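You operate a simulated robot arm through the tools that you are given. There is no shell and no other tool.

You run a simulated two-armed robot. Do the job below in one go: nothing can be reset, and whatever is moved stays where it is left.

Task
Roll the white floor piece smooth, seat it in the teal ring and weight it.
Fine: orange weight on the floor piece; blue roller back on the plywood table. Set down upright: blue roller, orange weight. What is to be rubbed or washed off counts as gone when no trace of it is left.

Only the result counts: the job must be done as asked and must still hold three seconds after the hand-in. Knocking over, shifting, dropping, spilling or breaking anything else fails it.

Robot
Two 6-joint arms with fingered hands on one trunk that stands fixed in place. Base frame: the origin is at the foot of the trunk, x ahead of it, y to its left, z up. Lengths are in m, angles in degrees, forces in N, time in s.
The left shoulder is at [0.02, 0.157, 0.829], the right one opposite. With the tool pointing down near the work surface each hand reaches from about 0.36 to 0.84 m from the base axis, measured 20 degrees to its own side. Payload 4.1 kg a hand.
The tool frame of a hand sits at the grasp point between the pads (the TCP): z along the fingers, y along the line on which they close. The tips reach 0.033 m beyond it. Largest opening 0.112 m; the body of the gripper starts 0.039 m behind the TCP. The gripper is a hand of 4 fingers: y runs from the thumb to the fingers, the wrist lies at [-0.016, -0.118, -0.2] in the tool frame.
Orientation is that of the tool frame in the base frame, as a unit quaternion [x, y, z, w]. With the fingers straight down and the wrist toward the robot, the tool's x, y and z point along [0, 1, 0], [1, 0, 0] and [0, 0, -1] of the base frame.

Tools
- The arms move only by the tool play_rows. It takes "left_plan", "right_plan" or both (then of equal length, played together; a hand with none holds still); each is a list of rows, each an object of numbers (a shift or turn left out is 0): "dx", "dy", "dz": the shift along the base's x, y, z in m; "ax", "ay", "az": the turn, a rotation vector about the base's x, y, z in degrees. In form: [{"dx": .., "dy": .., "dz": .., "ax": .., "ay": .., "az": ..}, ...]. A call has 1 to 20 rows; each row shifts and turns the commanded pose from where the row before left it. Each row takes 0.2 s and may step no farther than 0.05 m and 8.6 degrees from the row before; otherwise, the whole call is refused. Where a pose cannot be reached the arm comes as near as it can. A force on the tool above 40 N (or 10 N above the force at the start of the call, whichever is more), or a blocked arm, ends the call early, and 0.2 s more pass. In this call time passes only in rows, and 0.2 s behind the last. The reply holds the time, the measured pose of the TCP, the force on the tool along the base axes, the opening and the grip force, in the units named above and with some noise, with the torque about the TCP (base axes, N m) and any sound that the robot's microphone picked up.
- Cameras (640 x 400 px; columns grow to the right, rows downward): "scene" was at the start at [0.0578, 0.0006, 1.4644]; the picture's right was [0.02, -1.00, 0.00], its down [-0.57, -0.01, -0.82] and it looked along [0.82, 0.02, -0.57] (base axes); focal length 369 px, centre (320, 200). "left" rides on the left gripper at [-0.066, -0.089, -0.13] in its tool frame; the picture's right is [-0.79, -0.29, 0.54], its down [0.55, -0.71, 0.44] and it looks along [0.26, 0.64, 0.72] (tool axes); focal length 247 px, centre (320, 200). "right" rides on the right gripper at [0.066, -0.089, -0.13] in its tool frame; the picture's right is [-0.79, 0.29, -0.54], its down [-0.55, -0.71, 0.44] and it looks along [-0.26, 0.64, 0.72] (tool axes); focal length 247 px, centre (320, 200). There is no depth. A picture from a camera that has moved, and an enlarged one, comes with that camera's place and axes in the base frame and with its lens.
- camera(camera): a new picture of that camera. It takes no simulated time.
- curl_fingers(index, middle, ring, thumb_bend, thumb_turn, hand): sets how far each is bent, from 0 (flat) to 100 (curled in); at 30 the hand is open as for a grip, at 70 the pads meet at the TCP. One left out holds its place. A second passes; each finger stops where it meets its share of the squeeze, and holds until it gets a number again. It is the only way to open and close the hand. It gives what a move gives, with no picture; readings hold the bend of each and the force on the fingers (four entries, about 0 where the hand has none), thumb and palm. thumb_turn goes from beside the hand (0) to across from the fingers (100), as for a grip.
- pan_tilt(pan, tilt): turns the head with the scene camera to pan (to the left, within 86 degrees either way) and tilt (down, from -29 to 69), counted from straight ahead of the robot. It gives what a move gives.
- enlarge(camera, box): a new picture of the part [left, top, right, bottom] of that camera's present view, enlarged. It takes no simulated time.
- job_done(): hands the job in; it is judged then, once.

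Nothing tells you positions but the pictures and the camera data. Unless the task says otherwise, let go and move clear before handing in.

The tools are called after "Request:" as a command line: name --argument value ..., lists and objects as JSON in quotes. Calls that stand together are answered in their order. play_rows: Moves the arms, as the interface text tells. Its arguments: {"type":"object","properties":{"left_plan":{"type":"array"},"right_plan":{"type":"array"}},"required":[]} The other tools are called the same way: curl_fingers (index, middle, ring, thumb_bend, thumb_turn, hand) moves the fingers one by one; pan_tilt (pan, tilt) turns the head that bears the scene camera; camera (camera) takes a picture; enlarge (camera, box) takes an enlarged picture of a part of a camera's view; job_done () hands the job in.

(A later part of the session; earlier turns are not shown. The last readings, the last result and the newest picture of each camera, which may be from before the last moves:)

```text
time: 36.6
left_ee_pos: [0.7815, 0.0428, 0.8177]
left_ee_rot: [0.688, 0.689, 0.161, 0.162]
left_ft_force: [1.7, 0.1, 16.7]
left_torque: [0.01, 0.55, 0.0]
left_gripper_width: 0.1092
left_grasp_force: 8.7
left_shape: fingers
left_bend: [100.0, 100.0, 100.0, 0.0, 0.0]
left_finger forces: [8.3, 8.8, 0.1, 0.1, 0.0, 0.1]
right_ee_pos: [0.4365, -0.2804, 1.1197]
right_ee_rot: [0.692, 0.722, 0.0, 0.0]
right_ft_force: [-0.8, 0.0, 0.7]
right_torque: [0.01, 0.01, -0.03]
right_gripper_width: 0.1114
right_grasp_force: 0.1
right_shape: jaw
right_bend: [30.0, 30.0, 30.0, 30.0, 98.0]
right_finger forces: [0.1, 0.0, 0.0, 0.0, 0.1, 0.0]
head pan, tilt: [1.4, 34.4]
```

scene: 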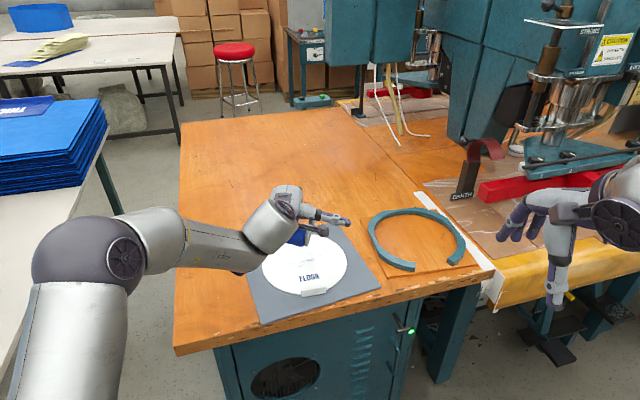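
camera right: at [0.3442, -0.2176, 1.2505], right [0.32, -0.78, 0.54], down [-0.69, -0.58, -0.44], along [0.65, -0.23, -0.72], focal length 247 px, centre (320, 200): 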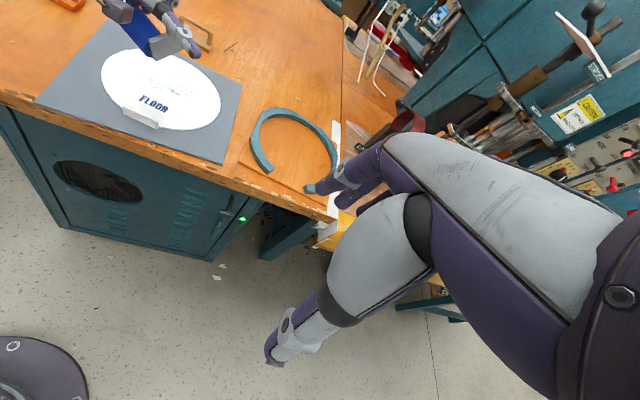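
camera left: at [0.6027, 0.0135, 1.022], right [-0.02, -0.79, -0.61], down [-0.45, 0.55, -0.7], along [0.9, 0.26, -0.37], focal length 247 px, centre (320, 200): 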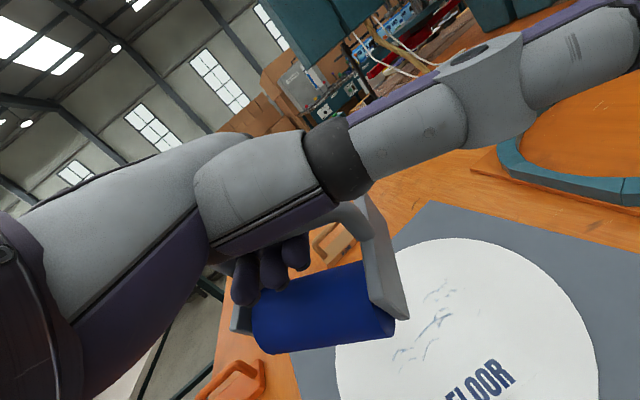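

The fist's underside is pressing on the roll itself (index/middle ≈ 8 N each) rather than the palm on the bar, which would drag the roll. I'll ease up and tilt the hand 12° more so the fingers clear the roll, then press again.

Request:
play_rows --left_plan '[{"dz": 0.007}, {"dx": 0.0027, "dz": 0.0017, "ay": -6}, {"dx": 0.0027, "dz": 0.0017, "ay": -6}, {"dz": -0.004}, {"dz": -0.004}]'

Request:
enlarge --camera "left" --box '[220, 180, 460, 400]'

Request:
enlarge --camera "right" --box '[60, 30, 220, 140]'

```text
time: 37.8
left_ee_pos: [0.7877, 0.0426, 0.8219]
left_ee_rot: [0.665, 0.67, 0.236, 0.231]
left_ft_force: [-0.8, 1.7, 29.9]
left_torque: [0.26, 1.11, -0.18]
left_gripper_width: 0.1084
left_grasp_force: 14.4
left_shape: fingers
left_bend: [100.0, 100.0, 100.0, 0.0, 0.0]
left_finger forces: [10.4, 8.5, 10.5, 0.0, 0.1, 0.1]
right_ee_pos: [0.4346, -0.2795, 1.1199]
right_ee_rot: [0.692, 0.722, 0.001, -0.001]
right_ft_force: [-0.3, -0.3, 0.3]
right_torque: [-0.01, 0.01, 0.0]
right_gripper_width: 0.1117
right_grasp_force: 0.0
right_shape: jaw
right_bend: [30.0, 30.0, 30.0, 30.0, 98.0]
right_finger forces: [0.1, 0.0, 0.0, 0.0, 0.0, 0.0]
head pan, tilt: [1.4, 34.4]
```

```text
1.82 times, centred on (340, 290) of left
camera zoom: at [0.6362, -0.0242, 0.8672], right [0.12, -0.79, -0.6], down [-0.29, 0.55, -0.78], along [0.95, 0.27, -0.16], focal length 449 px, centre (284, 36)
```

zoom: 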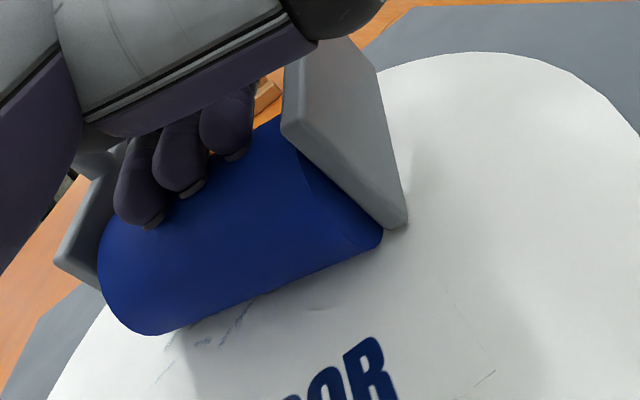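

```text
3.64 times, centred on (140, 85) of right
camera zoom: at [0.3434, -0.2178, 1.2507], right [0.32, -0.78, 0.54], down [-0.69, -0.58, -0.44], along [0.65, -0.23, -0.72], focal length 898 px, centre (974, 618)
```

zoom: 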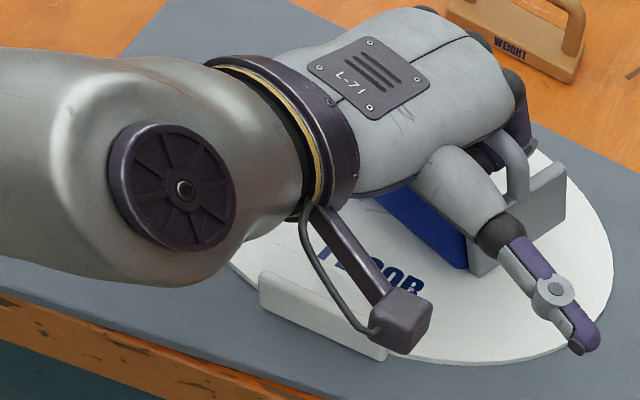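

All three fingers press on the roll, loading it fully (30 N) — the fist is simply sandwiched between bar and roll. I'll ease to a moderate load and try a short forward stroke, then check what happens to the wrinkles and the disc.

Request:
play_rows --left_plan '[{"dz": 0.004}, {"dx": 0.008}, {"dx": 0.01}, {"dx": 0.01}, {"dx": 0.01}]'

Request:
enlarge --camera "left" --box '[220, 180, 460, 400]'

Request:
enlarge --camera "right" --box '[30, 0, 250, 140]'

Request:
enlarge --camera "scene" --box '[240, 170, 390, 310]'

```text
time: 39.0
left_ee_pos: [0.8226, 0.0425, 0.8175]
left_ee_rot: [0.67, 0.668, 0.229, 0.229]
left_ft_force: [-1.2, -0.7, 7.3]
left_torque: [0.19, 0.36, 0.09]
left_gripper_width: 0.1106
left_grasp_force: 4.0
left_shape: fingers
left_bend: [100.0, 100.0, 100.0, 0.0, 0.0]
left_finger forces: [0.0, 0.8, 5.9, 0.0, 0.0, 0.0]
right_ee_pos: [0.4379, -0.2805, 1.1191]
right_ee_rot: [0.692, 0.722, 0.0, 0.001]
right_ft_force: [-0.3, -0.5, 0.4]
right_torque: [0.02, 0.0, -0.01]
right_gripper_width: 0.1115
right_grasp_force: 0.0
right_shape: jaw
right_bend: [30.0, 30.0, 30.0, 30.0, 98.0]
right_finger forces: [0.1, 0.0, 0.0, 0.0, 0.0, 0.0]
head pan, tilt: [1.4, 34.4]
```

```text
1.82 times, centred on (340, 290) of left
camera zoom: at [0.6716, -0.0228, 0.8643], right [0.1, -0.79, -0.6], down [-0.29, 0.55, -0.78], along [0.95, 0.26, -0.18], focal length 449 px, centre (284, 36)
```

zoom: 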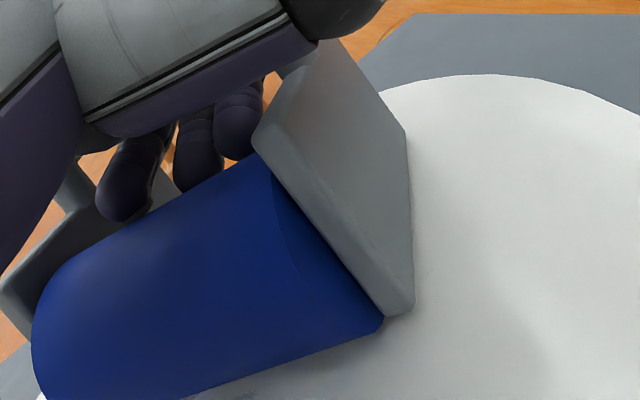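

```text
2.86 times, centred on (140, 70) of right
camera zoom: at [0.344, -0.2177, 1.2505], right [0.32, -0.78, 0.54], down [-0.69, -0.58, -0.44], along [0.65, -0.23, -0.72], focal length 706 px, centre (834, 571)
```

zoom: 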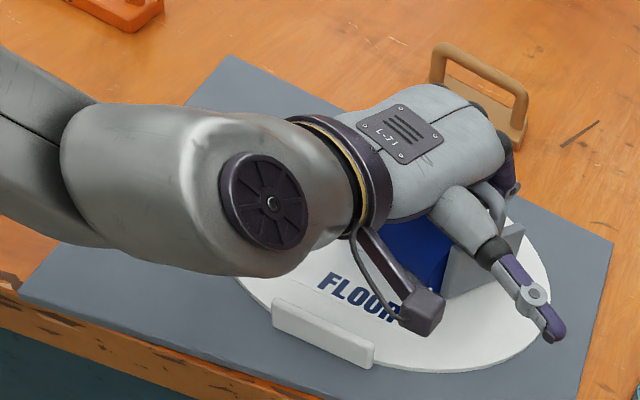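

```text
2.86 times, centred on (315, 240) of scene
camera zoom: at [0.0575, 0.0005, 1.4644], right [0.02, -1.0, 0.0], down [-0.57, -0.01, -0.82], along [0.82, 0.02, -0.57], focal length 1053 px, centre (334, 86)
```

zoom: 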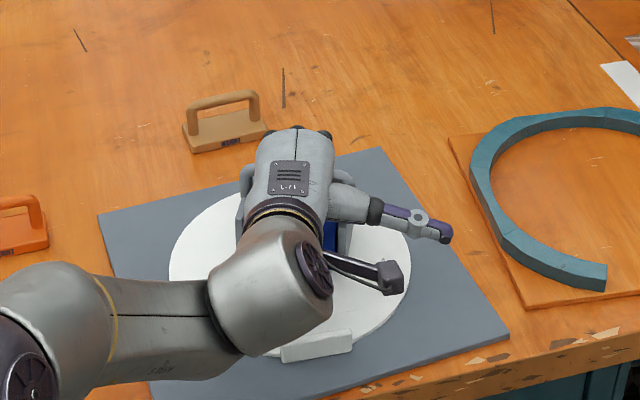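

The hand slid ahead while the roll moved about half as far — it is rolling between fingers and disc. I'll check the settled pose, then lift to inspect whether the wrinkles react.

Request:
play_rows --left_plan '[{"dz": 0.0}]'

Request:
enlarge --camera "left" --box '[200, 150, 640, 400]'

```text
time: 39.4
left_ee_pos: [0.8233, 0.0435, 0.8197]
left_ee_rot: [0.669, 0.668, 0.231, 0.231]
left_ft_force: [-0.5, -0.1, 5.6]
left_torque: [0.2, 0.31, 0.02]
left_gripper_width: 0.1108
left_grasp_force: 3.2
left_shape: fingers
left_bend: [100.0, 100.0, 100.0, 0.0, 0.0]
left_finger forces: [0.0, 0.0, 5.5, 0.0, 0.1, 0.1]
right_ee_pos: [0.4373, -0.2794, 1.1182]
right_ee_rot: [0.692, 0.722, -0.001, -0.001]
right_ft_force: [0.5, -0.4, 0.5]
right_torque: [0.0, 0.03, -0.01]
right_gripper_width: 0.1121
right_grasp_force: 0.0
right_shape: jaw
right_bend: [30.0, 30.0, 30.0, 30.0, 98.0]
right_finger forces: [0.0, 0.0, 0.0, 0.0, 0.0, 0.0]
head pan, tilt: [1.4, 34.4]
```

```text
1.45 times, centred on (420, 275) of left
camera zoom: at [0.6719, -0.023, 0.8655], right [0.1, -0.79, -0.6], down [-0.29, 0.55, -0.78], along [0.95, 0.26, -0.17], focal length 359 px, centre (174, 91)
```

zoom: 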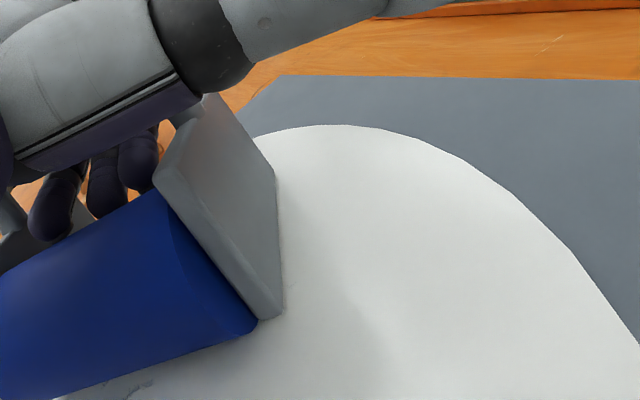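

I'll lift the roller by the hook and move it aside to see whether the pressed strip changed.

Request:
play_rows --left_plan '[{"dz": 0.015}, {"dz": 0.02}, {"dz": 0.025}, {"dz": 0.025}, {"dy": 0.04}, {"dy": 0.04}, {"dy": 0.04}]'

Request:
camera --camera "scene"

Request:
enlarge --camera "scene" --box '[240, 210, 390, 320]'

Request:
enlarge --camera "right" --box '[30, 0, 250, 140]'

Request:
camera --camera "left"

```text
time: 41.0
left_ee_pos: [0.8381, 0.1394, 0.9184]
left_ee_rot: [0.666, 0.674, 0.23, 0.222]
left_ft_force: [0.9, 0.3, -2.1]
left_torque: [0.0, -0.04, -0.05]
left_gripper_width: 0.1109
left_grasp_force: 0.4
left_shape: fingers
left_bend: [100.0, 100.0, 100.0, 0.0, 0.0]
left_finger forces: [0.2, 1.1, 0.4, 0.1, 0.0, 0.0]
left hand out of reach, approached as far as the arm can: row 6, 7
right_ee_pos: [0.4365, -0.2795, 1.1186]
right_ee_rot: [0.692, 0.722, 0.0, 0.0]
right_ft_force: [0.0, -0.4, -0.2]
right_torque: [0.0, -0.01, 0.02]
right_gripper_width: 0.1114
right_grasp_force: 0.1
right_shape: jaw
right_bend: [30.0, 30.0, 30.0, 30.0, 98.0]
right_finger forces: [0.0, 0.0, 0.0, 0.1, 0.0, 0.0]
head pan, tilt: [1.4, 34.4]
```

```text
taken
```

scene: 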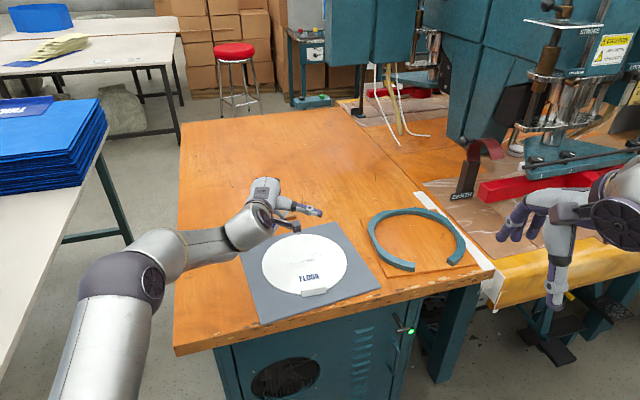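

```text
3.64 times, centred on (315, 265) of scene
camera zoom: at [0.0579, 0.0003, 1.4644], right [0.02, -1.0, 0.0], down [-0.57, -0.01, -0.82], along [0.82, 0.02, -0.57], focal length 1340 px, centre (338, -36)
```

zoom: 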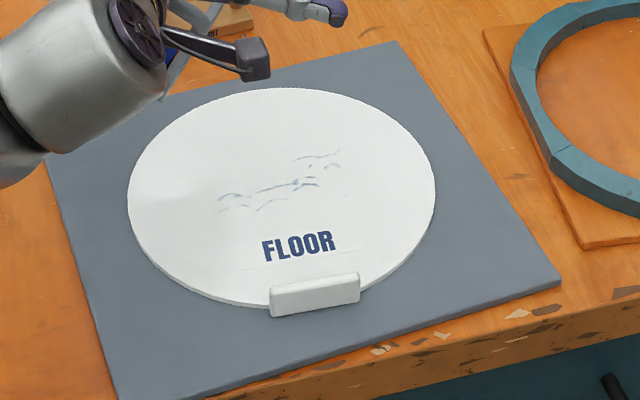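

```text
2.86 times, centred on (140, 70) of right
camera zoom: at [0.3443, -0.218, 1.2504], right [0.32, -0.78, 0.54], down [-0.69, -0.58, -0.44], along [0.65, -0.23, -0.72], focal length 706 px, centre (834, 571)
```

zoom: 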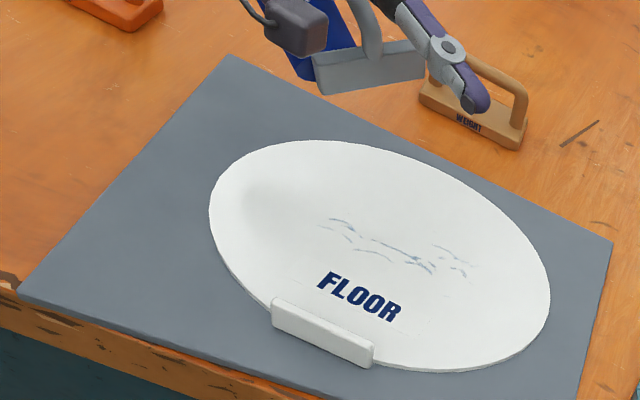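

```text
taken
camera left: at [0.6891, 0.072, 0.9658], right [0.11, -0.79, -0.61], down [-0.31, 0.55, -0.77], along [0.94, 0.27, -0.18], focal length 247 px, centre (320, 200)
```

left: 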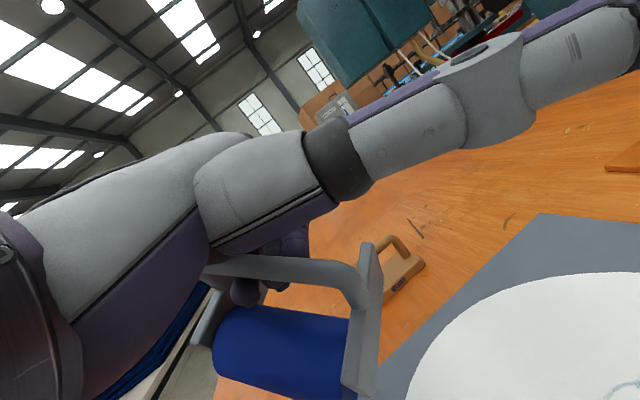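

The wrinkles are still there and the disc hasn't moved. The bar seems to have shifted in the hook, so let me look closely before moving.

Request:
enlarge --camera "left" --box '[180, 200, 420, 400]'

Request:
enlarge --camera "right" --box '[90, 0, 210, 60]'

```text
2.00 times, centred on (300, 300) of left
camera zoom: at [0.6891, 0.072, 0.9658], right [0.11, -0.79, -0.61], down [-0.31, 0.55, -0.77], along [0.94, 0.27, -0.18], focal length 494 px, centre (360, 0)
```

zoom: 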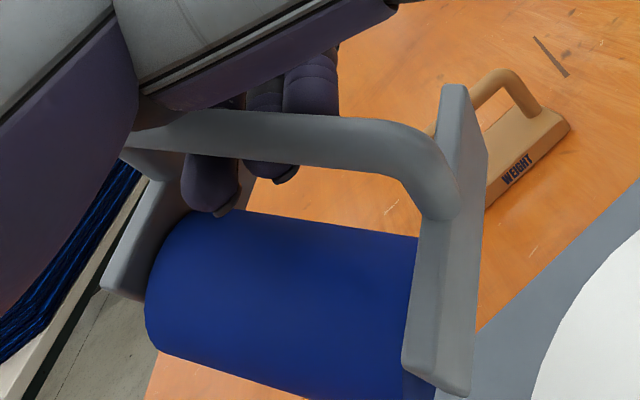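

```text
5.33 times, centred on (150, 30) of right
camera zoom: at [0.3443, -0.218, 1.2504], right [0.32, -0.78, 0.54], down [-0.69, -0.58, -0.44], along [0.65, -0.23, -0.72], focal length 1317 px, centre (1227, 1107)
```

zoom: 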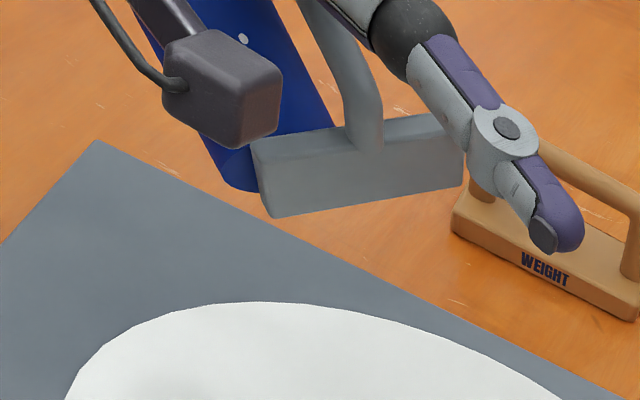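

The bar has crept toward the fingertips because of the extra tilt. I'll immediately level the hand back so the hook slopes inward again.

Request:
play_rows --left_plan '[{"ay": 3}, {"ay": 4}, {"ay": 4}, {"ay": 4}, {"ay": 4}]'

Request:
enlarge --camera "left" --box '[180, 200, 420, 400]'

Request:
enlarge --camera "right" --box '[60, 0, 240, 90]'

```text
time: 42.2
left_ee_pos: [0.8431, 0.1465, 0.9244]
left_ee_rot: [0.688, 0.697, 0.146, 0.137]
left_ft_force: [0.5, 0.2, -3.6]
left_torque: [-0.09, -0.08, -0.01]
left_gripper_width: 0.1109
left_grasp_force: 1.6
left_shape: fingers
left_bend: [100.0, 100.0, 99.0, 0.0, 0.0]
left_finger forces: [0.1, 0.4, 2.4, 0.0, 0.1, 0.0]
left hand out of reach, approached as far as the arm can: row 5
right_ee_pos: [0.4366, -0.28, 1.1195]
right_ee_rot: [0.692, 0.722, 0.0, 0.0]
right_ft_force: [-0.5, -1.1, -0.3]
right_torque: [0.02, 0.01, -0.02]
right_gripper_width: 0.1118
right_grasp_force: 0.1
right_shape: jaw
right_bend: [30.0, 30.0, 30.0, 30.0, 98.0]
right_finger forces: [0.0, 0.0, 0.1, 0.0, 0.1, 0.1]
head pan, tilt: [1.4, 34.4]
```

```text
2.00 times, centred on (300, 300) of left
camera zoom: at [0.7102, 0.0773, 1.0067], right [-0.04, -0.79, -0.62], down [-0.49, 0.55, -0.67], along [0.87, 0.27, -0.41], focal length 494 px, centre (360, 0)
```

zoom: 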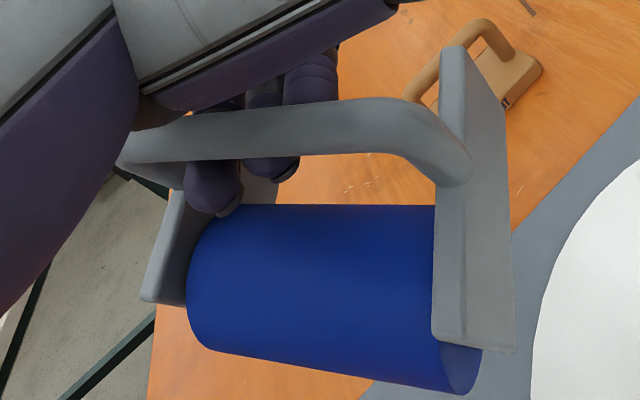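

```text
3.56 times, centred on (150, 45) of right
camera zoom: at [0.3443, -0.2176, 1.2505], right [0.32, -0.78, 0.54], down [-0.69, -0.58, -0.44], along [0.65, -0.23, -0.72], focal length 878 px, centre (924, 751)
```

zoom: 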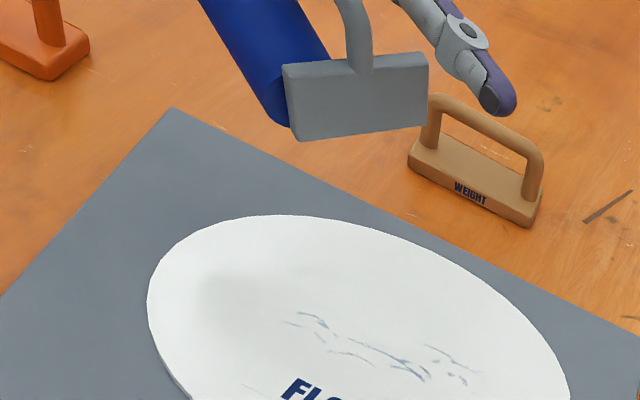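

The roller is held but off-centre (roll axis near (0.776, 0.178, 0.895)). I'll carry it slowly back over the disc and set it standing there so I can regrasp properly.

Request:
play_rows --left_plan '[{"dx": -0.0035, "dy": -0.0123, "dz": -0.001}, {"dx": -0.0035, "dy": -0.0123, "dz": -0.001}, {"dx": -0.0035, "dy": -0.0123, "dz": -0.002}, {"dx": -0.0035, "dy": -0.0123, "dz": -0.002}, {"dx": -0.0035, "dy": -0.0123, "dz": -0.003}, {"dx": -0.0035, "dy": -0.0123, "dz": -0.003}, {"dx": -0.0035, "dy": -0.0123, "dz": -0.003}, {"dx": -0.0035, "dy": -0.0123, "dz": -0.003}, {"dx": -0.0035, "dy": -0.0123, "dz": -0.003}, {"dx": -0.0035, "dy": -0.0123, "dz": -0.003}, {"dx": -0.0035, "dy": -0.0123, "dz": -0.003}]'

Request:
enlarge --camera "left" --box '[180, 200, 420, 400]'

Request:
enlarge --camera "right" --box '[30, 0, 250, 140]'

```text
time: 44.6
left_ee_pos: [0.8033, 0.0117, 0.8978]
left_ee_rot: [0.687, 0.698, 0.146, 0.138]
left_ft_force: [-0.9, 0.9, -1.5]
left_torque: [-0.05, -0.11, -0.02]
left_gripper_width: 0.1107
left_grasp_force: 1.6
left_shape: fingers
left_bend: [100.0, 100.0, 99.0, 0.0, 0.0]
left_finger forces: [0.1, 0.5, 2.2, 0.1, 0.0, 0.0]
right_ee_pos: [0.436, -0.2806, 1.119]
right_ee_rot: [0.692, 0.722, 0.0, 0.0]
right_ft_force: [0.5, -0.4, 0.0]
right_torque: [-0.01, 0.0, 0.0]
right_gripper_width: 0.1117
right_grasp_force: 0.0
right_shape: jaw
right_bend: [30.0, 30.0, 30.0, 30.0, 98.0]
right_finger forces: [0.0, 0.1, 0.0, 0.0, 0.0, 0.1]
head pan, tilt: [1.4, 34.4]
```

```text
2.00 times, centred on (300, 300) of left
camera zoom: at [0.6715, -0.0564, 0.9798], right [-0.04, -0.79, -0.61], down [-0.49, 0.55, -0.68], along [0.87, 0.28, -0.41], focal length 494 px, centre (360, 0)
```

zoom: 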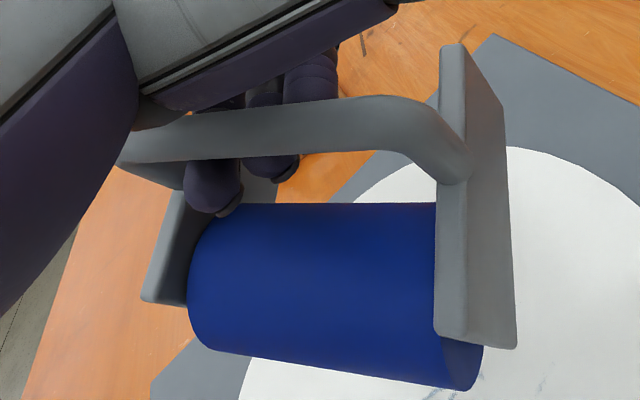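

```text
2.86 times, centred on (140, 70) of right
camera zoom: at [0.3443, -0.2176, 1.2505], right [0.32, -0.78, 0.54], down [-0.69, -0.58, -0.44], along [0.65, -0.23, -0.72], focal length 706 px, centre (834, 571)
```

zoom: 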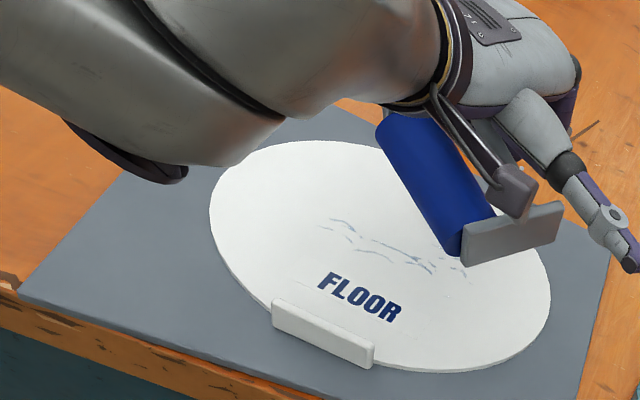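

The roller is above the disc with roll at about x ≈ 0.736. Lowering it gently onto the disc.

Request:
play_rows --left_plan '[{"dy": 0.008, "dz": -0.01}, {"dy": 0.007, "dz": -0.01}, {"dz": -0.01}, {"dz": -0.01}, {"dz": -0.008}, {"dz": -0.006}, {"dz": -0.005}]'

Request:
enlarge --camera "left" --box '[180, 200, 420, 400]'

Request:
enlarge --camera "right" --box '[30, 0, 250, 140]'

```text
time: 46.2
left_ee_pos: [0.8039, 0.0273, 0.8385]
left_ee_rot: [0.688, 0.697, 0.147, 0.138]
left_ft_force: [1.3, 0.8, -0.6]
left_torque: [-0.07, 0.01, -0.02]
left_gripper_width: 0.1107
left_grasp_force: 0.2
left_shape: fingers
left_bend: [100.0, 100.0, 100.0, 0.0, 0.0]
left_finger forces: [0.0, 0.0, 0.6, 0.1, 0.0, 0.1]
right_ee_pos: [0.4368, -0.2805, 1.1195]
right_ee_rot: [0.693, 0.721, 0.0, 0.0]
right_ft_force: [-0.1, -0.3, -0.3]
right_torque: [0.0, 0.02, 0.0]
right_gripper_width: 0.1118
right_grasp_force: 0.1
right_shape: jaw
right_bend: [30.0, 30.0, 30.0, 30.0, 98.0]
right_finger forces: [0.0, 0.0, 0.1, 0.0, 0.0, 0.0]
head pan, tilt: [1.4, 34.4]
```

```text
2.00 times, centred on (300, 300) of left
camera zoom: at [0.6711, -0.0421, 0.9215], right [-0.04, -0.79, -0.62], down [-0.49, 0.55, -0.67], along [0.87, 0.28, -0.41], focal length 494 px, centre (360, 0)
```

zoom: 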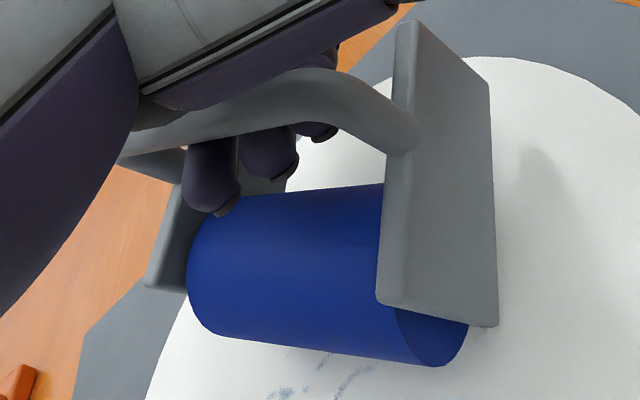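

```text
2.86 times, centred on (140, 70) of right
camera zoom: at [0.3443, -0.2177, 1.2505], right [0.32, -0.78, 0.54], down [-0.69, -0.58, -0.44], along [0.65, -0.23, -0.72], focal length 706 px, centre (834, 571)
```

zoom: 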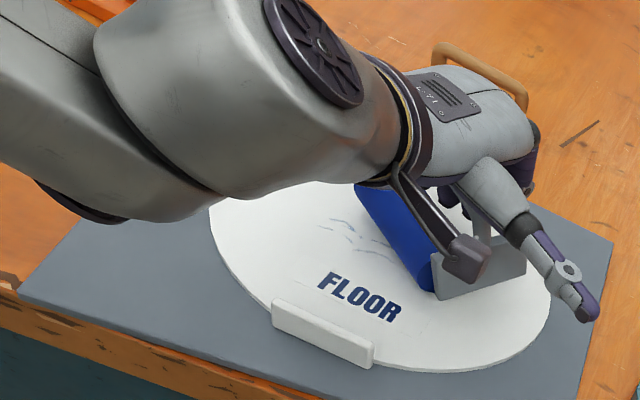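

Nearly unloaded. I'll lower a few mm more, then open the fingers.

Request:
play_rows --left_plan '[{"dz": -0.004}, {"dz": -0.003}]'

Request:
enlarge --camera "left" --box '[180, 200, 420, 400]'

```text
time: 46.8
left_ee_pos: [0.8046, 0.025, 0.8309]
left_ee_rot: [0.687, 0.698, 0.146, 0.137]
left_ft_force: [-0.2, -0.3, -0.4]
left_torque: [0.0, 0.01, -0.01]
left_gripper_width: 0.1106
left_grasp_force: 0.5
left_shape: fingers
left_bend: [100.0, 100.0, 100.0, 0.0, 0.0]
left_finger forces: [0.0, 0.0, 0.2, 0.0, 0.1, 0.1]
right_ee_pos: [0.4367, -0.279, 1.1191]
right_ee_rot: [0.692, 0.722, -0.001, -0.001]
right_ft_force: [0.1, -0.5, -0.2]
right_torque: [-0.01, 0.0, 0.0]
right_gripper_width: 0.1117
right_grasp_force: 0.0
right_shape: jaw
right_bend: [30.0, 30.0, 30.0, 30.0, 98.0]
right_finger forces: [0.0, 0.1, 0.1, 0.0, 0.0, 0.1]
head pan, tilt: [1.4, 34.4]
```

```text
2.00 times, centred on (300, 300) of left
camera zoom: at [0.6709, -0.0424, 0.9142], right [-0.04, -0.79, -0.61], down [-0.49, 0.55, -0.67], along [0.87, 0.27, -0.41], focal length 494 px, centre (360, 0)
```

zoom: 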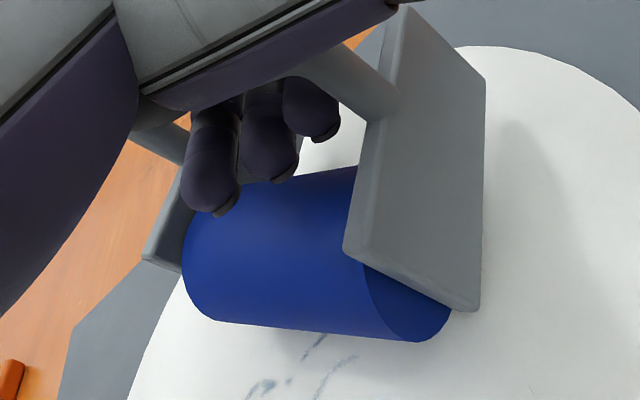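

The roller now stands on the disc with its bar inside the curled fist. I'll press only lightly (~5 N) and try slow strokes, since heavier pressing forced the bar out last time.

Request:
play_rows --left_plan '[{"dz": -0.003}, {"dz": -0.003}]'

```text
time: 47.4
left_ee_pos: [0.8048, 0.0257, 0.8258]
left_ee_rot: [0.688, 0.697, 0.147, 0.139]
left_ft_force: [0.9, 0.4, 1.2]
left_torque: [0.02, 0.0, -0.03]
left_gripper_width: 0.1109
left_grasp_force: 0.1
left_shape: fingers
left_bend: [100.0, 100.0, 100.0, 0.0, 0.0]
left_finger forces: [0.0, 0.0, 0.4, 0.0, 0.0, 0.0]
right_ee_pos: [0.4365, -0.2792, 1.1194]
right_ee_rot: [0.692, 0.722, -0.001, -0.001]
right_ft_force: [-0.9, -1.3, 0.1]
right_torque: [-0.02, 0.0, 0.02]
right_gripper_width: 0.1115
right_grasp_force: 0.1
right_shape: jaw
right_bend: [30.0, 30.0, 30.0, 30.0, 98.0]
right_finger forces: [0.0, 0.1, 0.0, 0.1, 0.0, 0.2]
head pan, tilt: [1.4, 34.4]
```

Contact is just starting. Adding about 1.5 mm of press and pulling the roller back toward the robot.

Request:
play_rows --left_plan '[{"dz": -0.0018}, {"dx": -0.01}, {"dx": -0.01}, {"dx": -0.01}, {"dx": -0.01}, {"dx": -0.01}]'

Request:
enlarge --camera "left" --box '[180, 180, 500, 400]'

Request:
enlarge --camera "right" --box '[30, 0, 250, 140]'

```text
time: 48.8
left_ee_pos: [0.7542, 0.0266, 0.8237]
left_ee_rot: [0.689, 0.697, 0.147, 0.138]
left_ft_force: [0.3, 1.2, 0.6]
left_torque: [-0.03, 0.02, -0.05]
left_gripper_width: 0.1109
left_grasp_force: 0.4
left_shape: fingers
left_bend: [100.0, 100.0, 100.0, 0.0, 0.0]
left_finger forces: [1.2, 0.0, 0.1, 0.0, 0.0, 0.0]
right_ee_pos: [0.4362, -0.2812, 1.1198]
right_ee_rot: [0.692, 0.722, 0.0, 0.0]
right_ft_force: [0.2, 0.4, 0.0]
right_torque: [0.02, 0.01, -0.01]
right_gripper_width: 0.1116
right_grasp_force: 0.1
right_shape: jaw
right_bend: [30.0, 30.0, 30.0, 30.0, 98.0]
right_finger forces: [0.0, 0.0, 0.0, 0.1, 0.1, 0.1]
head pan, tilt: [1.4, 34.4]
```

```text
1.82 times, centred on (340, 290) of left
camera zoom: at [0.6217, -0.0425, 0.9064], right [-0.04, -0.79, -0.61], down [-0.49, 0.55, -0.67], along [0.87, 0.27, -0.41], focal length 449 px, centre (284, 36)
```

zoom: 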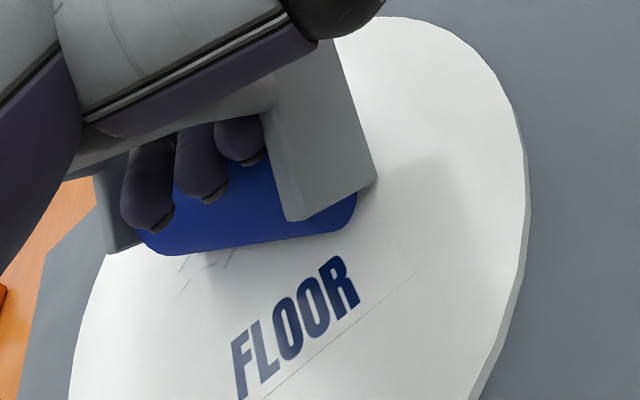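

```text
2.86 times, centred on (140, 70) of right
camera zoom: at [0.3444, -0.2177, 1.2504], right [0.32, -0.78, 0.54], down [-0.69, -0.58, -0.44], along [0.65, -0.23, -0.72], focal length 706 px, centre (834, 571)
```

zoom: 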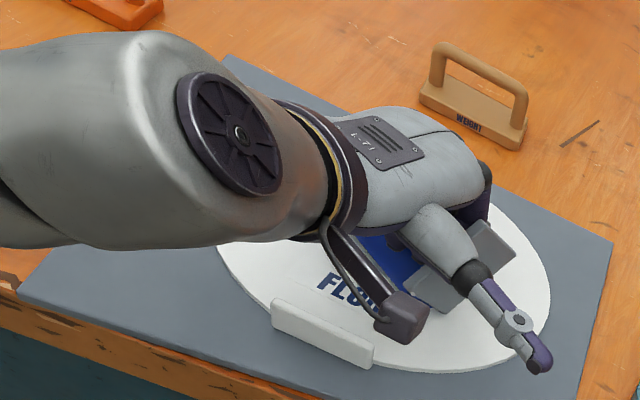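

The roller lagged (about 1.5 cm of motion for 5 cm of hand travel). I'll continue pulling back a bit to see the hook engage the bar.

Request:
play_rows --left_plan '[{"dx": -0.01}, {"dx": -0.01}, {"dx": -0.01}]'

Request:
enlarge --camera "left" --box '[180, 180, 500, 400]'

```text
time: 49.6
left_ee_pos: [0.7246, 0.0258, 0.8249]
left_ee_rot: [0.688, 0.697, 0.146, 0.138]
left_ft_force: [0.0, -0.7, -1.7]
left_torque: [-0.04, 0.0, -0.02]
left_gripper_width: 0.1109
left_grasp_force: 0.6
left_shape: fingers
left_bend: [100.0, 100.0, 100.0, 0.0, 0.0]
left_finger forces: [0.1, 0.0, 0.8, 0.1, 0.1, 0.1]
right_ee_pos: [0.4366, -0.2799, 1.1178]
right_ee_rot: [0.692, 0.721, 0.0, 0.0]
right_ft_force: [0.1, 0.0, -0.3]
right_torque: [-0.03, 0.01, 0.0]
right_gripper_width: 0.1118
right_grasp_force: 0.1
right_shape: jaw
right_bend: [30.0, 30.0, 30.0, 30.0, 98.0]
right_finger forces: [0.0, 0.0, 0.0, 0.0, 0.0, 0.1]
head pan, tilt: [1.4, 34.4]
```

```text
1.82 times, centred on (340, 290) of left
camera zoom: at [0.5915, -0.0427, 0.9075], right [-0.04, -0.79, -0.62], down [-0.49, 0.55, -0.67], along [0.87, 0.27, -0.41], focal length 449 px, centre (284, 36)
```

zoom: 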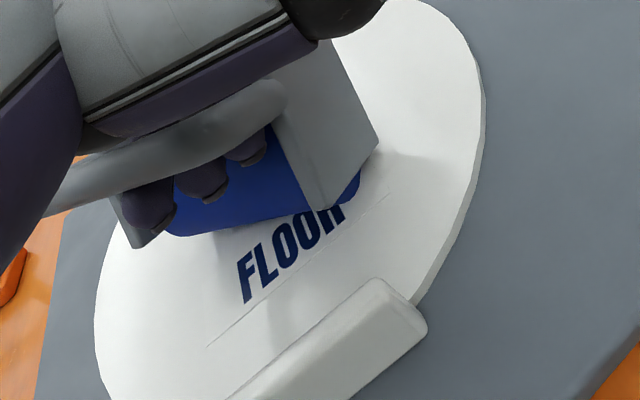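

I need a proper side view of what the bar is doing. I'll bring the right hand's camera around to look across from the right at a low angle, staying well clear.

Request:
play_rows --right_plan '[{"dx": 0.0156, "dy": 0.0076, "dz": -0.0186, "az": 7.6}, {"dx": 0.0156, "dy": 0.0076, "dz": -0.0186, "az": 7.6}, {"dx": 0.0156, "dy": 0.0076, "dz": -0.0186, "az": 7.6}, {"dx": 0.0156, "dy": 0.0076, "dz": -0.0186, "az": 7.6}, {"dx": 0.0156, "dy": 0.0076, "dz": -0.0186, "az": 7.6}, {"dx": 0.0156, "dy": 0.0076, "dz": -0.0186, "az": 7.6}, {"dx": 0.0156, "dy": 0.0076, "dz": -0.0186, "az": 7.6}, {"dx": 0.0156, "dy": 0.0076, "dz": -0.0186, "az": 7.6}, {"dx": 0.0156, "dy": 0.0076, "dz": -0.0186, "az": 7.6}, {"dx": 0.0156, "dy": 0.0076, "dz": -0.0186, "az": 7.6}, {"ax": 6.2, "ay": -4.2}, {"ax": 6.2, "ay": -4.2}]'

Request:
camera --camera "right"

Request:
camera --camera "scene"

```text
time: 52.2
left_ee_pos: [0.7249, 0.0261, 0.8244]
left_ee_rot: [0.688, 0.698, 0.146, 0.138]
left_ft_force: [0.0, -1.1, -0.4]
left_torque: [0.05, -0.01, -0.02]
left_gripper_width: 0.1107
left_grasp_force: 0.0
left_shape: fingers
left_bend: [100.0, 100.0, 100.0, 0.0, 0.0]
left_finger forces: [0.1, 0.0, 0.0, 0.0, 0.0, 0.0]
right_ee_pos: [0.5918, -0.2017, 0.934]
right_ee_rot: [0.099, 0.986, 0.115, 0.062]
right_ft_force: [0.3, 0.6, 0.4]
right_torque: [-0.01, -0.02, 0.02]
right_gripper_width: 0.1115
right_grasp_force: 0.0
right_shape: jaw
right_bend: [30.0, 30.0, 30.0, 30.0, 98.0]
right_finger forces: [0.1, 0.1, 0.1, 0.0, 0.1, 0.1]
head pan, tilt: [1.4, 34.4]
```

```text
taken
camera right: at [0.4925, -0.302, 1.033], right [0.74, -0.01, 0.67], down [0.47, -0.7, -0.54], along [0.47, 0.71, -0.52], focal length 247 px, centre (320, 200)
```

right: 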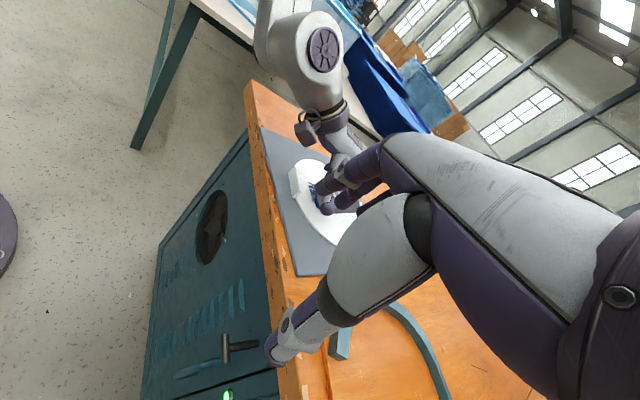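

```text
taken
```

scene: 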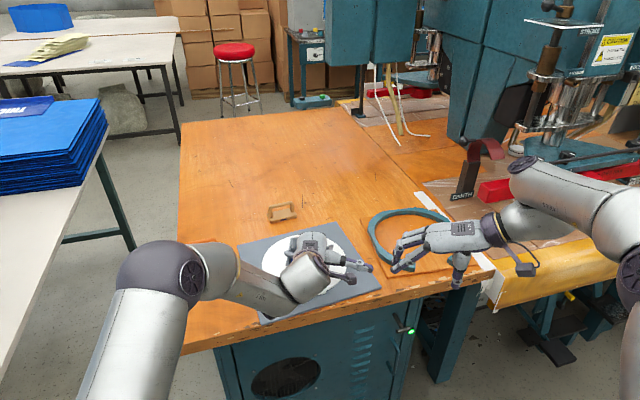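

The right hand's own fingers block the view; panning it 20° to the right should bring the roller into the clear upper-left part of its picture.

Request:
play_rows --right_plan '[{"az": -7, "dy": -0.01}, {"az": -7, "dy": -0.01}, {"az": -7, "dy": -0.01}]'

Request:
camera --camera "right"

Request:
enlarge --camera "right" --box '[200, 40, 360, 180]'

```text
time: 53.0
left_ee_pos: [0.7248, 0.0261, 0.8241]
left_ee_rot: [0.687, 0.698, 0.146, 0.138]
left_ft_force: [0.8, 0.3, -0.2]
left_torque: [-0.04, -0.02, 0.01]
left_gripper_width: 0.1109
left_grasp_force: 0.3
left_shape: fingers
left_bend: [100.0, 100.0, 100.0, 0.0, 0.0]
left_finger forces: [0.0, 0.1, 0.0, 0.1, 0.0, 0.0]
right_ee_pos: [0.5923, -0.235, 0.9348]
right_ee_rot: [0.279, 0.951, 0.102, 0.082]
right_ft_force: [-0.6, -0.6, 0.2]
right_torque: [0.01, 0.02, 0.02]
right_gripper_width: 0.1118
right_grasp_force: 0.1
right_shape: jaw
right_bend: [30.0, 30.0, 30.0, 30.0, 98.0]
right_finger forces: [0.0, 0.1, 0.0, 0.0, 0.0, 0.0]
head pan, tilt: [1.4, 34.4]
```

```text
taken
camera right: at [0.4636, -0.2905, 1.0336], right [0.69, -0.28, 0.67], down [0.19, -0.82, -0.54], along [0.7, 0.49, -0.52], focal length 247 px, centre (320, 200)
```

right: 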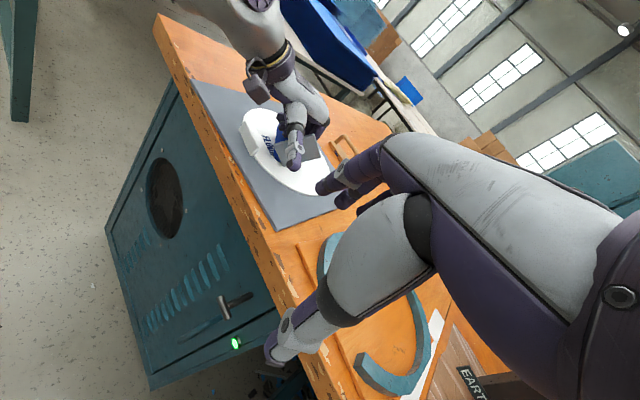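

```text
2.86 times, centred on (280, 110) of right
camera zoom: at [0.4636, -0.2905, 1.0336], right [0.69, -0.28, 0.67], down [0.19, -0.82, -0.54], along [0.7, 0.49, -0.52], focal length 706 px, centre (434, 457)
```

zoom: 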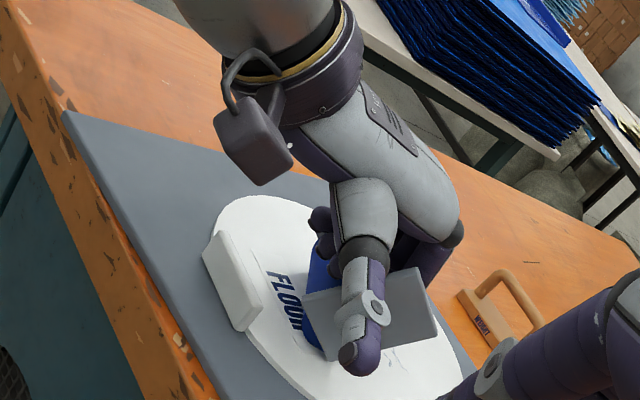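

The left thumb hides the bar, and the fist-cage is too sloppy for rolling anyway. New plan: turn the roller on the disc with the hook, then regrasp it rigidly by its two cheek plates (≈ 0.095 m apart, hand opens 0.112+) and roll sideways. First I rotate the hook.

Request:
play_rows --left_plan '[{"az": -7.5, "dz": 0.001}, {"az": -7.5, "dz": 0.001}, {"az": -7.5}, {"az": -7.5}, {"az": -7.5}, {"az": -7.5}]'

Request:
enlarge --camera "left" --box '[160, 160, 500, 400]'

Request:
enlarge --camera "right" --box '[200, 40, 360, 180]'

Request:
enlarge --camera "scene" --box '[240, 200, 390, 320]'

```text
time: 54.4
left_ee_pos: [0.7705, -0.0386, 0.9038]
left_ee_rot: [0.849, 0.499, 0.103, 0.139]
left_ft_force: [-0.3, 0.0, -2.5]
left_torque: [-0.1, 0.01, 0.01]
left_gripper_width: 0.1109
left_grasp_force: 1.2
left_shape: fingers
left_bend: [100.0, 100.0, 99.0, 0.0, 0.0]
left_finger forces: [0.0, 0.0, 2.3, 0.0, 0.0, 0.0]
left hand out of reach, approached as far as the arm can: row 2, 3, 4, 5, 6
right_ee_pos: [0.5924, -0.2336, 0.9341]
right_ee_rot: [0.278, 0.952, 0.102, 0.081]
right_ft_force: [0.9, 0.6, 1.1]
right_torque: [0.02, 0.01, -0.02]
right_gripper_width: 0.1118
right_grasp_force: 0.1
right_shape: jaw
right_bend: [30.0, 30.0, 30.0, 30.0, 98.0]
right_finger forces: [0.1, 0.1, 0.0, 0.0, 0.0, 0.0]
head pan, tilt: [1.4, 34.4]
```

```text
1.67 times, centred on (330, 280) of left
camera zoom: at [0.6237, -0.0377, 0.9915], right [-0.45, -0.63, -0.63], down [-0.18, 0.76, -0.63], along [0.88, -0.17, -0.45], focal length 412 px, centre (303, 67)
```

zoom: 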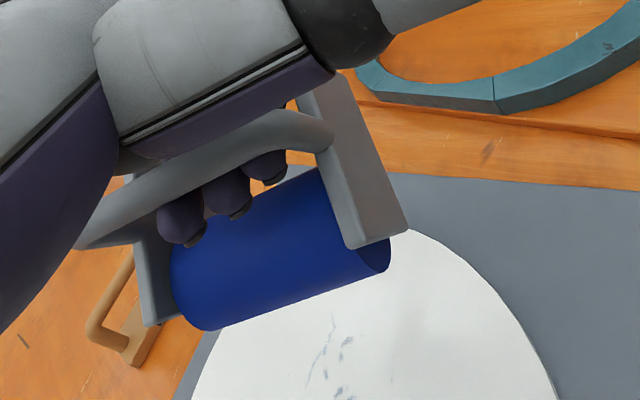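

```text
2.86 times, centred on (280, 110) of right
camera zoom: at [0.4636, -0.2905, 1.0337], right [0.69, -0.28, 0.67], down [0.19, -0.82, -0.54], along [0.7, 0.5, -0.52], focal length 706 px, centre (434, 457)
```

zoom: 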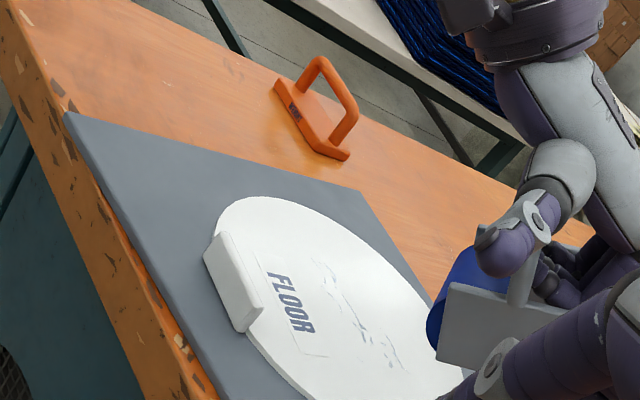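

```text
3.33 times, centred on (315, 260) of scene
camera zoom: at [0.058, 0.0007, 1.4644], right [0.02, -1.0, 0.0], down [-0.57, -0.01, -0.82], along [0.82, 0.02, -0.57], focal length 1229 px, centre (337, 0)
```

zoom: 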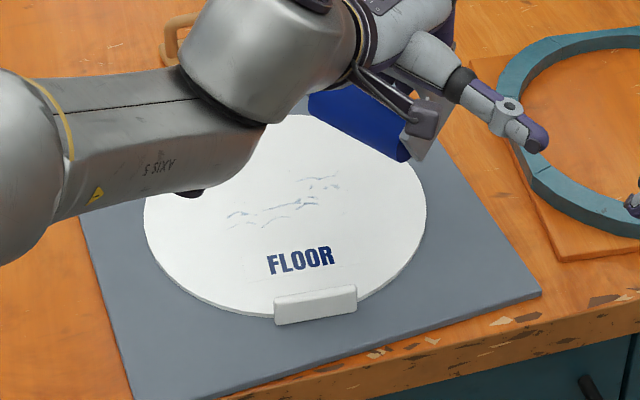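

The wrist hit a joint limit and the arm jumped up, carrying the roller with it (still hooked). Nothing else appears disturbed. I'll slowly bring it back over the disc centre with the yaw undone.

Request:
play_rows --left_plan '[{"dx": -0.005, "dy": 0.011, "az": 4.5}, {"dx": -0.005, "dy": 0.011, "az": 4.5}, {"dx": -0.005, "dy": 0.011, "az": 4.5}, {"dx": -0.005, "dy": 0.011, "az": 4.5}, {"dx": -0.005, "dy": 0.011, "az": 4.5}, {"dx": -0.005, "dy": 0.011, "az": 4.5}]'

Request:
enlarge --camera "left" --box '[160, 160, 500, 400]'

Request:
enlarge --camera "right" --box '[200, 40, 360, 180]'

Request:
camera --camera "scene"

```text
time: 55.8
left_ee_pos: [0.7461, 0.0158, 0.9051]
left_ee_rot: [0.739, 0.652, 0.13, 0.114]
left_ft_force: [0.8, -0.2, -1.8]
left_torque: [-0.07, -0.06, 0.01]
left_gripper_width: 0.1109
left_grasp_force: 1.9
left_shape: fingers
left_bend: [100.0, 100.0, 99.0, 0.0, 0.0]
left_finger forces: [0.1, 0.0, 2.3, 0.0, 0.0, 0.0]
left hand out of reach, approached as far as the arm can: row 1
right_ee_pos: [0.5925, -0.2345, 0.9348]
right_ee_rot: [0.278, 0.952, 0.102, 0.082]
right_ft_force: [-0.2, 0.3, -0.5]
right_torque: [-0.02, 0.01, 0.01]
right_gripper_width: 0.1115
right_grasp_force: 0.1
right_shape: jaw
right_bend: [30.0, 30.0, 30.0, 30.0, 98.0]
right_finger forces: [0.0, 0.0, 0.0, 0.0, 0.0, 0.0]
head pan, tilt: [1.4, 34.4]
```

```text
1.67 times, centred on (330, 280) of left
camera zoom: at [0.6093, -0.0385, 0.9926], right [-0.18, -0.75, -0.64], down [-0.45, 0.64, -0.63], along [0.88, 0.18, -0.45], focal length 412 px, centre (303, 67)
```

zoom: 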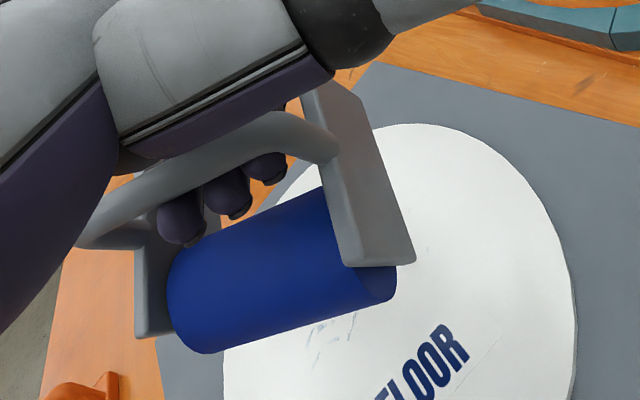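

```text
2.86 times, centred on (280, 110) of right
camera zoom: at [0.4636, -0.2906, 1.0337], right [0.69, -0.28, 0.67], down [0.19, -0.82, -0.54], along [0.7, 0.5, -0.52], focal length 706 px, centre (434, 457)
```

zoom: 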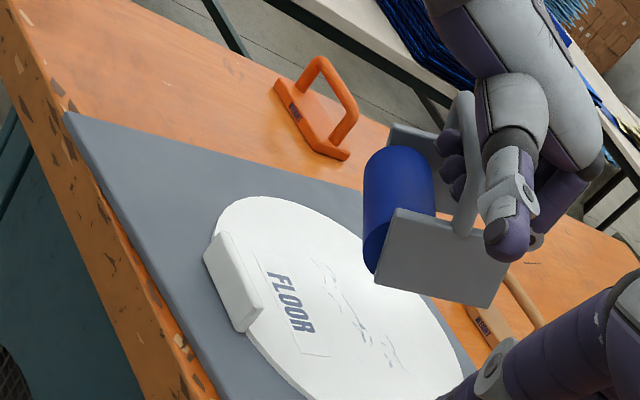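

```text
taken
```

scene: 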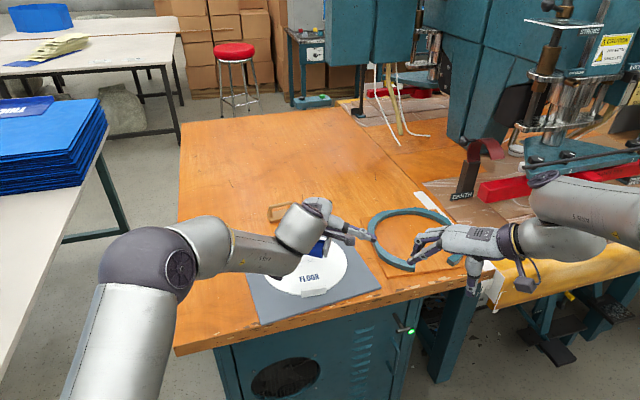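

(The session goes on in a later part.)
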